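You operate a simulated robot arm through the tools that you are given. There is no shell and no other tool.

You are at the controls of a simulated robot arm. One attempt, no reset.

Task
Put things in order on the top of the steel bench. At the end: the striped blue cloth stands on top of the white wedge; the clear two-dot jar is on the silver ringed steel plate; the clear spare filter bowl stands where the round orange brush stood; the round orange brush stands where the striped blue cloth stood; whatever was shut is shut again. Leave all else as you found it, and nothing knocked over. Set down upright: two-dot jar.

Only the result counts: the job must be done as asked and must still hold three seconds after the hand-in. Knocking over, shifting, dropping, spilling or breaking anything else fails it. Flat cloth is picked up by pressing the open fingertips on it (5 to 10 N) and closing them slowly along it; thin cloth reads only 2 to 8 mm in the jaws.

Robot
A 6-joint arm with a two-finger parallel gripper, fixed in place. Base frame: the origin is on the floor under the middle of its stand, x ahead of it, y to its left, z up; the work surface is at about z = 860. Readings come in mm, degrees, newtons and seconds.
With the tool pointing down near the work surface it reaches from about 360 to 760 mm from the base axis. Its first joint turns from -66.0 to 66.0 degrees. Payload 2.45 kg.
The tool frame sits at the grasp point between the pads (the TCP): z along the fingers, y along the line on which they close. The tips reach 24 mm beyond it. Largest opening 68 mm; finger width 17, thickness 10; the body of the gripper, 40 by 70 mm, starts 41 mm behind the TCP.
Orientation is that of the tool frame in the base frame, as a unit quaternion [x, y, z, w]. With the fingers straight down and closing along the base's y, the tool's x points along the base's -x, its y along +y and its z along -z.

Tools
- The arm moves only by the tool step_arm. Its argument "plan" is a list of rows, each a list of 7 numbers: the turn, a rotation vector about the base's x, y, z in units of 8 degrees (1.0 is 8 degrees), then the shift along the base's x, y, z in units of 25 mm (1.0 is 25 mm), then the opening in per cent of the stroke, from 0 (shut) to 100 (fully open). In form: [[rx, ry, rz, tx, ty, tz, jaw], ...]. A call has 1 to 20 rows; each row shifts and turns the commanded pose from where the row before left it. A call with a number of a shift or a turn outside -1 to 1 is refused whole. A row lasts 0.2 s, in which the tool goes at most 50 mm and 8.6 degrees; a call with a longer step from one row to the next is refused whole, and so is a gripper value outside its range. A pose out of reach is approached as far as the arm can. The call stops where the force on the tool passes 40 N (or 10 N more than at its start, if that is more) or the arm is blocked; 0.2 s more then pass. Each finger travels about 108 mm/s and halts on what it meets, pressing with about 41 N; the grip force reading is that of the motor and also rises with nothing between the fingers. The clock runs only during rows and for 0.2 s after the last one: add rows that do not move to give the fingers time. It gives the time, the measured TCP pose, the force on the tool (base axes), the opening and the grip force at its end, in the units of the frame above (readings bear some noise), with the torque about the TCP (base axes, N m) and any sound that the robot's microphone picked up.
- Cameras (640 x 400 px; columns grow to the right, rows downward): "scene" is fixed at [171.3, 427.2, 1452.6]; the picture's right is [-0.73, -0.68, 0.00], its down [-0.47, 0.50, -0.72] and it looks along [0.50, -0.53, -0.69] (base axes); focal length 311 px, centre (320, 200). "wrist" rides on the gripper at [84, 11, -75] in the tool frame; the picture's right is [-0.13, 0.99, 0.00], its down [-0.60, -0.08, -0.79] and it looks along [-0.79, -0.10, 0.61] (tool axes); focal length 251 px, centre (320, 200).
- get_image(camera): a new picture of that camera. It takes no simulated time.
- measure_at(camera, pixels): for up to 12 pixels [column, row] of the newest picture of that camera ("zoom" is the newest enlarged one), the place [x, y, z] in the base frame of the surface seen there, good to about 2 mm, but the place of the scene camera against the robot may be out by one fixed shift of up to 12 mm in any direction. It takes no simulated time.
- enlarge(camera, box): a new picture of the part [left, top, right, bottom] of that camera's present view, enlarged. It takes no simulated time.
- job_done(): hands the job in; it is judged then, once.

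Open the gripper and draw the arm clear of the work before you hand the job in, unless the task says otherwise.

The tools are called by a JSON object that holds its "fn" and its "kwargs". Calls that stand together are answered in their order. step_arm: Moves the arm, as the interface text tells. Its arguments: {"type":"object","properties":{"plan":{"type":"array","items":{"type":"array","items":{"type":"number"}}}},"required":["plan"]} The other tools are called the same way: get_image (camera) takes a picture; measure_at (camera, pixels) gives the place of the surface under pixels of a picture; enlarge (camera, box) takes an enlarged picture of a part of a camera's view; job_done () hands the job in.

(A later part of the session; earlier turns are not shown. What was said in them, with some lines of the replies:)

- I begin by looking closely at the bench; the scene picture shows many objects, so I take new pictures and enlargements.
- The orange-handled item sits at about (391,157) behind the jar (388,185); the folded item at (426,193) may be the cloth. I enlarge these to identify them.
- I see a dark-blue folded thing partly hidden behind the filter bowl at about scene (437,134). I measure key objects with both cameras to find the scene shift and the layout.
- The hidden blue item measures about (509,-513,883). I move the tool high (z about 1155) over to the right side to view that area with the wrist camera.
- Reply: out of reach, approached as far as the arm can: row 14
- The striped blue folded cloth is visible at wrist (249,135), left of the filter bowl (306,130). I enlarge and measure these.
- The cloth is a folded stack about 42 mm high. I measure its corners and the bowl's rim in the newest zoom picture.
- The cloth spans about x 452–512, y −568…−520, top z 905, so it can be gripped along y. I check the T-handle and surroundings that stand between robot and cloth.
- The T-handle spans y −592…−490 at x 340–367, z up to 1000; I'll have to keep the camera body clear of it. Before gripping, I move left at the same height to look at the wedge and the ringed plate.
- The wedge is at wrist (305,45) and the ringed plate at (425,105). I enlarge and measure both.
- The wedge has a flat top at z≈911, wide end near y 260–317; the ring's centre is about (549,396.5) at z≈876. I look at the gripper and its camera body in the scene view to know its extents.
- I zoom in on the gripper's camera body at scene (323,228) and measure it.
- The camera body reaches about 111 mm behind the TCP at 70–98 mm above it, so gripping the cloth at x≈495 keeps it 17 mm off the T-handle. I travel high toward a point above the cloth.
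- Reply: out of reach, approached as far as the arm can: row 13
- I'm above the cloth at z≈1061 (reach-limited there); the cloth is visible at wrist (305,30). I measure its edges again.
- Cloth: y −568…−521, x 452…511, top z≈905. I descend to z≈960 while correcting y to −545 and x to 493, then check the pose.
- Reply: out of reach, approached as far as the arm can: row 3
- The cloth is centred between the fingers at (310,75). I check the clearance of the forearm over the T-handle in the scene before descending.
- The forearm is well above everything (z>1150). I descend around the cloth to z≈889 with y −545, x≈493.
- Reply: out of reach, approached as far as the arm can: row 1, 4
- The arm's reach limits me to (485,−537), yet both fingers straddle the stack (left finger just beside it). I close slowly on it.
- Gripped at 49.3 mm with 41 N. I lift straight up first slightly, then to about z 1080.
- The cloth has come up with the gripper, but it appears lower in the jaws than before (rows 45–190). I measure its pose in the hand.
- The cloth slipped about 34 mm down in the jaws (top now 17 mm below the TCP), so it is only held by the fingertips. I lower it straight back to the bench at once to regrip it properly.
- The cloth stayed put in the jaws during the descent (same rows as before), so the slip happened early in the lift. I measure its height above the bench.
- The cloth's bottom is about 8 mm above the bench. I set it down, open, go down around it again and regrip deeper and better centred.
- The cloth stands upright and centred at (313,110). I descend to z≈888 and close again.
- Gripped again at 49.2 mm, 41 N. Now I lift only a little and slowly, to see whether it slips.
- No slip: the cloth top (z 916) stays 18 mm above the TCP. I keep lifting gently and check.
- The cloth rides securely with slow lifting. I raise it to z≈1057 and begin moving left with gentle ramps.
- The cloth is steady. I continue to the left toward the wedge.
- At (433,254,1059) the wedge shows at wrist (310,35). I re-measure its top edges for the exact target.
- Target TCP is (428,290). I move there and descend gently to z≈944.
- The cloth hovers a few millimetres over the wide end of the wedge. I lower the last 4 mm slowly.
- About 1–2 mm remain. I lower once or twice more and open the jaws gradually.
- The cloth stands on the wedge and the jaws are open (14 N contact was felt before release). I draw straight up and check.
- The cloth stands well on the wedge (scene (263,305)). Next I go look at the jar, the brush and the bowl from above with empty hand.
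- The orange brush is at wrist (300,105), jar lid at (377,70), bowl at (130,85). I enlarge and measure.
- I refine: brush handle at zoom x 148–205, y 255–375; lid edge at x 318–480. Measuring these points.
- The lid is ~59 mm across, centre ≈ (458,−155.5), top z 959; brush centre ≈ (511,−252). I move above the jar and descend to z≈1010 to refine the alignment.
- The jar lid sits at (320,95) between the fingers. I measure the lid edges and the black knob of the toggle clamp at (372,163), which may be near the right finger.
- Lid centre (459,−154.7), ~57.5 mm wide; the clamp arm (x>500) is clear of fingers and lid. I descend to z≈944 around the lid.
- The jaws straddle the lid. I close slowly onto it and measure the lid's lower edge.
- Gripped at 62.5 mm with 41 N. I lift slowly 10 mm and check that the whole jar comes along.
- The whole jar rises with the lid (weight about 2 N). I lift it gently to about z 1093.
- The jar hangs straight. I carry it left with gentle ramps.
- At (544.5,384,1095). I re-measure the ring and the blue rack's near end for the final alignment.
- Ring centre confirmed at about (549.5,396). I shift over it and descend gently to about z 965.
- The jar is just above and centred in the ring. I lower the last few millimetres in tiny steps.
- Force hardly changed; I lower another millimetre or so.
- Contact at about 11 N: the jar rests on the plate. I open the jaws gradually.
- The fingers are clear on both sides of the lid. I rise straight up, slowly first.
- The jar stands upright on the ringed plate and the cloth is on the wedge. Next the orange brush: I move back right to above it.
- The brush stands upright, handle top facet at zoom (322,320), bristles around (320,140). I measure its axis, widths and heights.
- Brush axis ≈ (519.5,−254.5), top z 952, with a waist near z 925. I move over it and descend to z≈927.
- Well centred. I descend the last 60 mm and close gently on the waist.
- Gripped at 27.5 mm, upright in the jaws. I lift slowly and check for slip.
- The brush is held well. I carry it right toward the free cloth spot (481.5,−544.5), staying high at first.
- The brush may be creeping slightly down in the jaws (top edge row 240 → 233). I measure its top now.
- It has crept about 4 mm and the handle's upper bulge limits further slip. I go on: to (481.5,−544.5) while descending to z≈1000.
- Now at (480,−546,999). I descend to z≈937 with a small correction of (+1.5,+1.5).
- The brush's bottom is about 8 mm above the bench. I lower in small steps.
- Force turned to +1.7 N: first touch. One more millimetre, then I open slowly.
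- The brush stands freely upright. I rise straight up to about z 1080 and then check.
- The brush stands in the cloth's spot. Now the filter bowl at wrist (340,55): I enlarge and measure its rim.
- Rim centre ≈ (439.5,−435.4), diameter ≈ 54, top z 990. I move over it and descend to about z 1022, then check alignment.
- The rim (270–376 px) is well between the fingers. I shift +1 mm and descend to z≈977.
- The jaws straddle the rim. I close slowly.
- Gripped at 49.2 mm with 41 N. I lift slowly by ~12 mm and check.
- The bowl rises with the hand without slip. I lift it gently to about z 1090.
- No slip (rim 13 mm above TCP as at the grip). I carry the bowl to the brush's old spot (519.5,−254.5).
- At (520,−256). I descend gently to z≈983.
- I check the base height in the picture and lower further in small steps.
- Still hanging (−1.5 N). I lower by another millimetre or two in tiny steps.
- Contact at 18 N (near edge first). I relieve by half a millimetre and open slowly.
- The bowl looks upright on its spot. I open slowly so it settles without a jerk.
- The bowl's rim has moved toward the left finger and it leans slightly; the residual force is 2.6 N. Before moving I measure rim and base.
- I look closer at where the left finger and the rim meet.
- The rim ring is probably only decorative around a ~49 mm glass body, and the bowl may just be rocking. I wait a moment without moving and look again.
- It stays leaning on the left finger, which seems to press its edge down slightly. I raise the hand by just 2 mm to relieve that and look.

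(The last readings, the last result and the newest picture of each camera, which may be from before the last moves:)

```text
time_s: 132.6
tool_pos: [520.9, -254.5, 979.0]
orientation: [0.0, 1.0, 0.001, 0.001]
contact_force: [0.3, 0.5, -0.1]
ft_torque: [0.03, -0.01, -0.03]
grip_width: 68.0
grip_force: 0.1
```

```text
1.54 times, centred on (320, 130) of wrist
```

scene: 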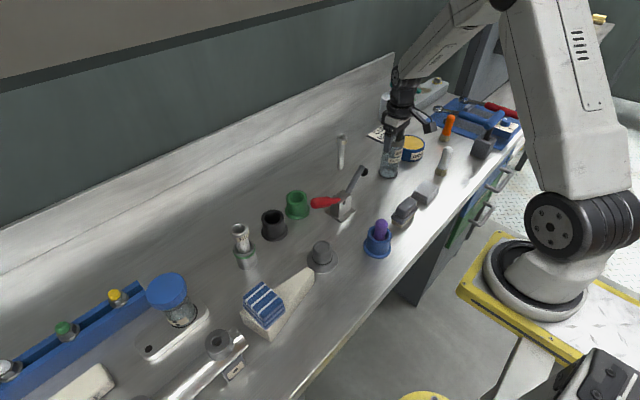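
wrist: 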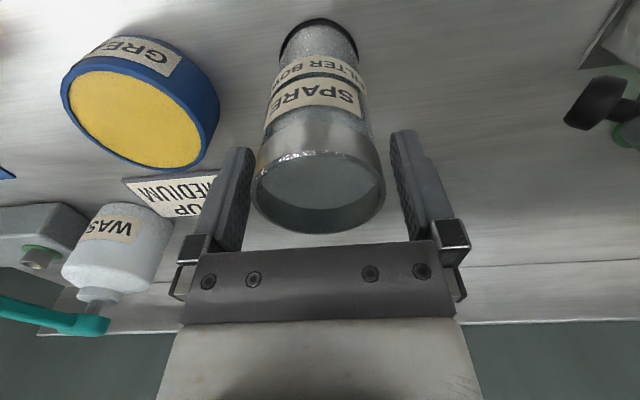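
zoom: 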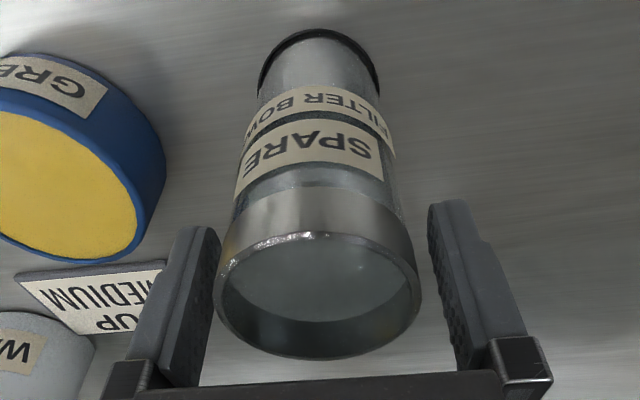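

The bowl popped back upright and is free, centred between the fingers. I rise straight up slowly.

{"fn": "step_arm", "kwargs": {"plan": [[0, 0, 0, 0, 0, 0.1, 100], [0, 0, 0, 0, 0, 0.2, 100], [0, 0, 0, 0, 0, 0.3, 100], [0, 0, 0, 0, 0, 0.4, 100], [0, 0, 0, 0, 0, 0.5, 100], [0, 0, 0, 0, 0, 0.8, 100], [0, 0, 0, 0, 0, 1, 100], [0, 0, 0, 0, 0, 1, 100], [0, 0, 0, 0, 0, 0.5, 100]]}}

{"fn": "get_image", "kwargs": {"camera": "wrist"}}

{"fn": "get_image", "kwargs": {"camera": "scene"}}

{"fn": "enlarge", "kwargs": {"camera": "scene", "box": [340, 90, 540, 220]}}

```text
time_s: 134.6
tool_pos: [519.6, -254.2, 1099.9]
orientation: [0.0, 1.0, 0.0, 0.001]
contact_force: [0.5, 0.4, 0.0]
ft_torque: [0.02, 0.0, 0.03]
grip_width: 68.2
grip_force: 0.1
```

```text
taken
```

wrist: 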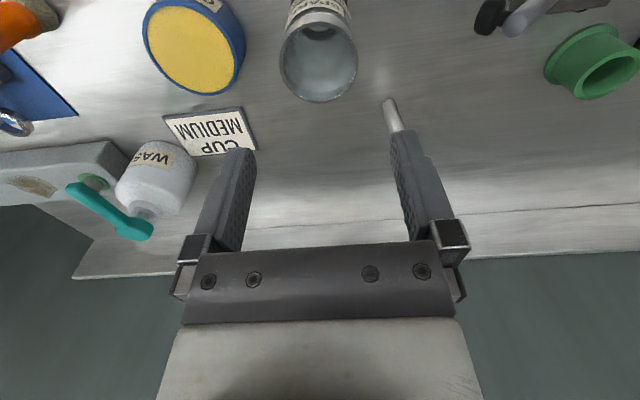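

```text
taken
```

scene: 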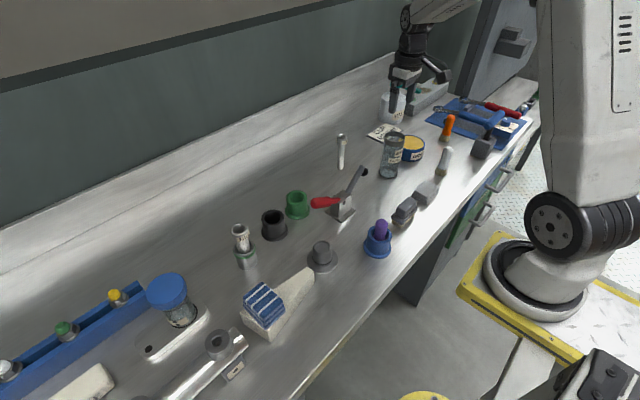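

```text
3.08 times, centred on (440, 155) of scene
```

zoom: 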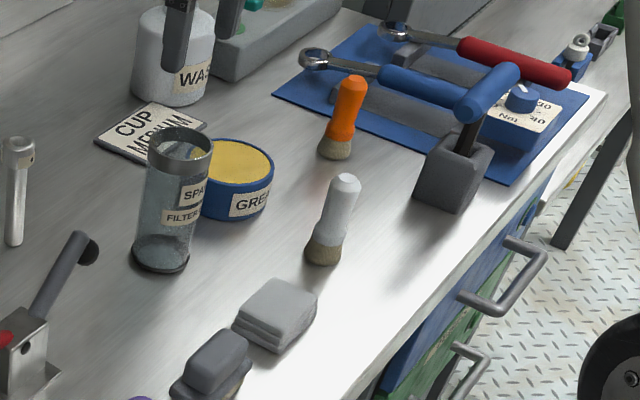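

All four items appear in place. I measure bowl and brush, and move the empty hand away to a neutral high pose.

{"fn": "measure_at", "kwargs": {"camera": "wrist", "pixels": [[281, 60], [357, 58], [318, 24], [318, 99], [318, 15]]}}

{"fn": "measure_at", "kwargs": {"camera": "scene", "pixels": [[450, 118], [446, 135], [445, 155], [426, 190], [410, 143], [183, 290], [263, 300], [277, 320], [344, 208], [383, 133], [480, 145], [405, 207]]}}

{"fn": "step_arm", "kwargs": {"plan": [[0, 0, 0, -0.3, 0.3, 0.5, 100], [0, 0, 0, -0.4, 0.8, 0.8, 100], [0, 0, 0, -0.5, 1, 0.5, 100], [0, 0, 0, -0.5, 1, 0.2, 100], [0, 0, 0, -0.5, 1, 0, 100], [0, 0, 0, -0.5, 1, 0, 100], [0, 0, 0, -0.5, 1, 0, 100], [0, 0, 0, -0.3, 1, 0, 100], [0, 0, 0, 0, 0.9, 0, 100], [0, 0, 0, 0, 0, 0, 100]]}}

{"fn": "get_image", "kwargs": {"camera": "wrist"}}

{"fn": "get_image", "kwargs": {"camera": "scene"}}

```text
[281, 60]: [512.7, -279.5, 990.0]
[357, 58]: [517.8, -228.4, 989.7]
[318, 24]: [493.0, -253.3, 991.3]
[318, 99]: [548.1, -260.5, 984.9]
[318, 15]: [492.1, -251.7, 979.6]
```

```text
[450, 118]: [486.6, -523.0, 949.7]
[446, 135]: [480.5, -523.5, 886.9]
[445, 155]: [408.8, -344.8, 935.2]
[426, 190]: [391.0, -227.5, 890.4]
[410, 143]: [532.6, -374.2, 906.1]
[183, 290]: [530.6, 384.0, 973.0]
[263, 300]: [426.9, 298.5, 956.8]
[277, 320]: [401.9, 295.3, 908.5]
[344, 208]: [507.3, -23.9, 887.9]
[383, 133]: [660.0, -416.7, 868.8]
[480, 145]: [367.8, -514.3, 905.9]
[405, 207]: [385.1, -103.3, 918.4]
```

```text
time_s: 136.8
tool_pos: [431.4, -52.6, 1148.6]
orientation: [0.0, 1.0, -0.001, 0.0]
contact_force: [-0.5, 0.4, 0.1]
ft_torque: [-0.03, 0.01, -0.01]
grip_width: 67.9
grip_force: 0.2
```

```text
taken
```

wrist: 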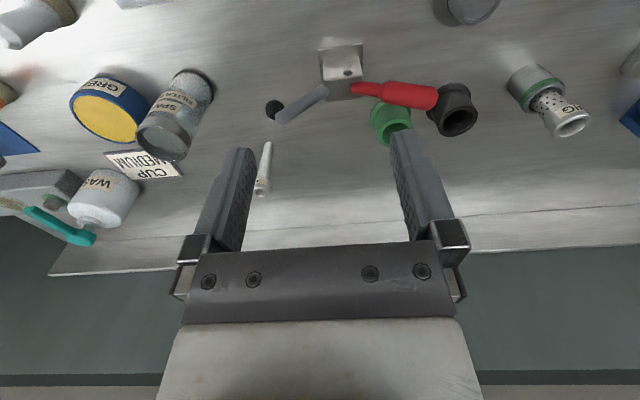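

```text
taken
```

scene: 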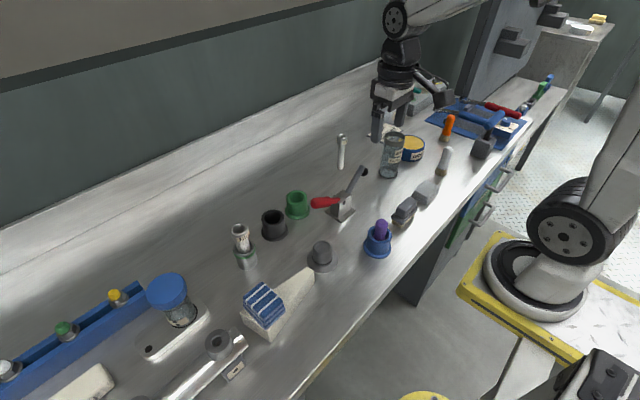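

All readings match: bowl centre (519.6,−254), brush at (482,−543), cloth on the wedge, jar upright in the ring, and the neighbours at their original coordinates. The gripper is open and clear, so I hand the job in.

{"fn": "job_done", "kwargs": {}}

```text
The job is handed in.
```

I moved all four items to where you asked and handed the job in; the tool only confirmed receipt, so I don't have the verdict.

| Item | Final place |
|---|---|
| Striped blue cloth | On the wide end of the white wedge |
| Two-dot jar | Upright inside the ring on the steel plate, lid still on |
| Spare filter bowl | Upright, within about 1 mm of the brush's old spot |
| Round orange brush | Upright, within about 2 mm of the cloth's old spot |

- **Cloth:** it slipped about 34 mm in the jaws on the first lift. I set it back on the bench and regripped it, and nothing was dropped.
- **Filter bowl:** when I opened the jaws, it leaned about 4 degrees against one finger. It settled upright once I raised the hand 2 mm.
- **Everything else:** the nearby objects I re-measured read within about 2 mm of where they were at the start. I opened no lids or drawers, so whatever was shut is still shut.

The gripper was open and clear of the bench when I handed in.
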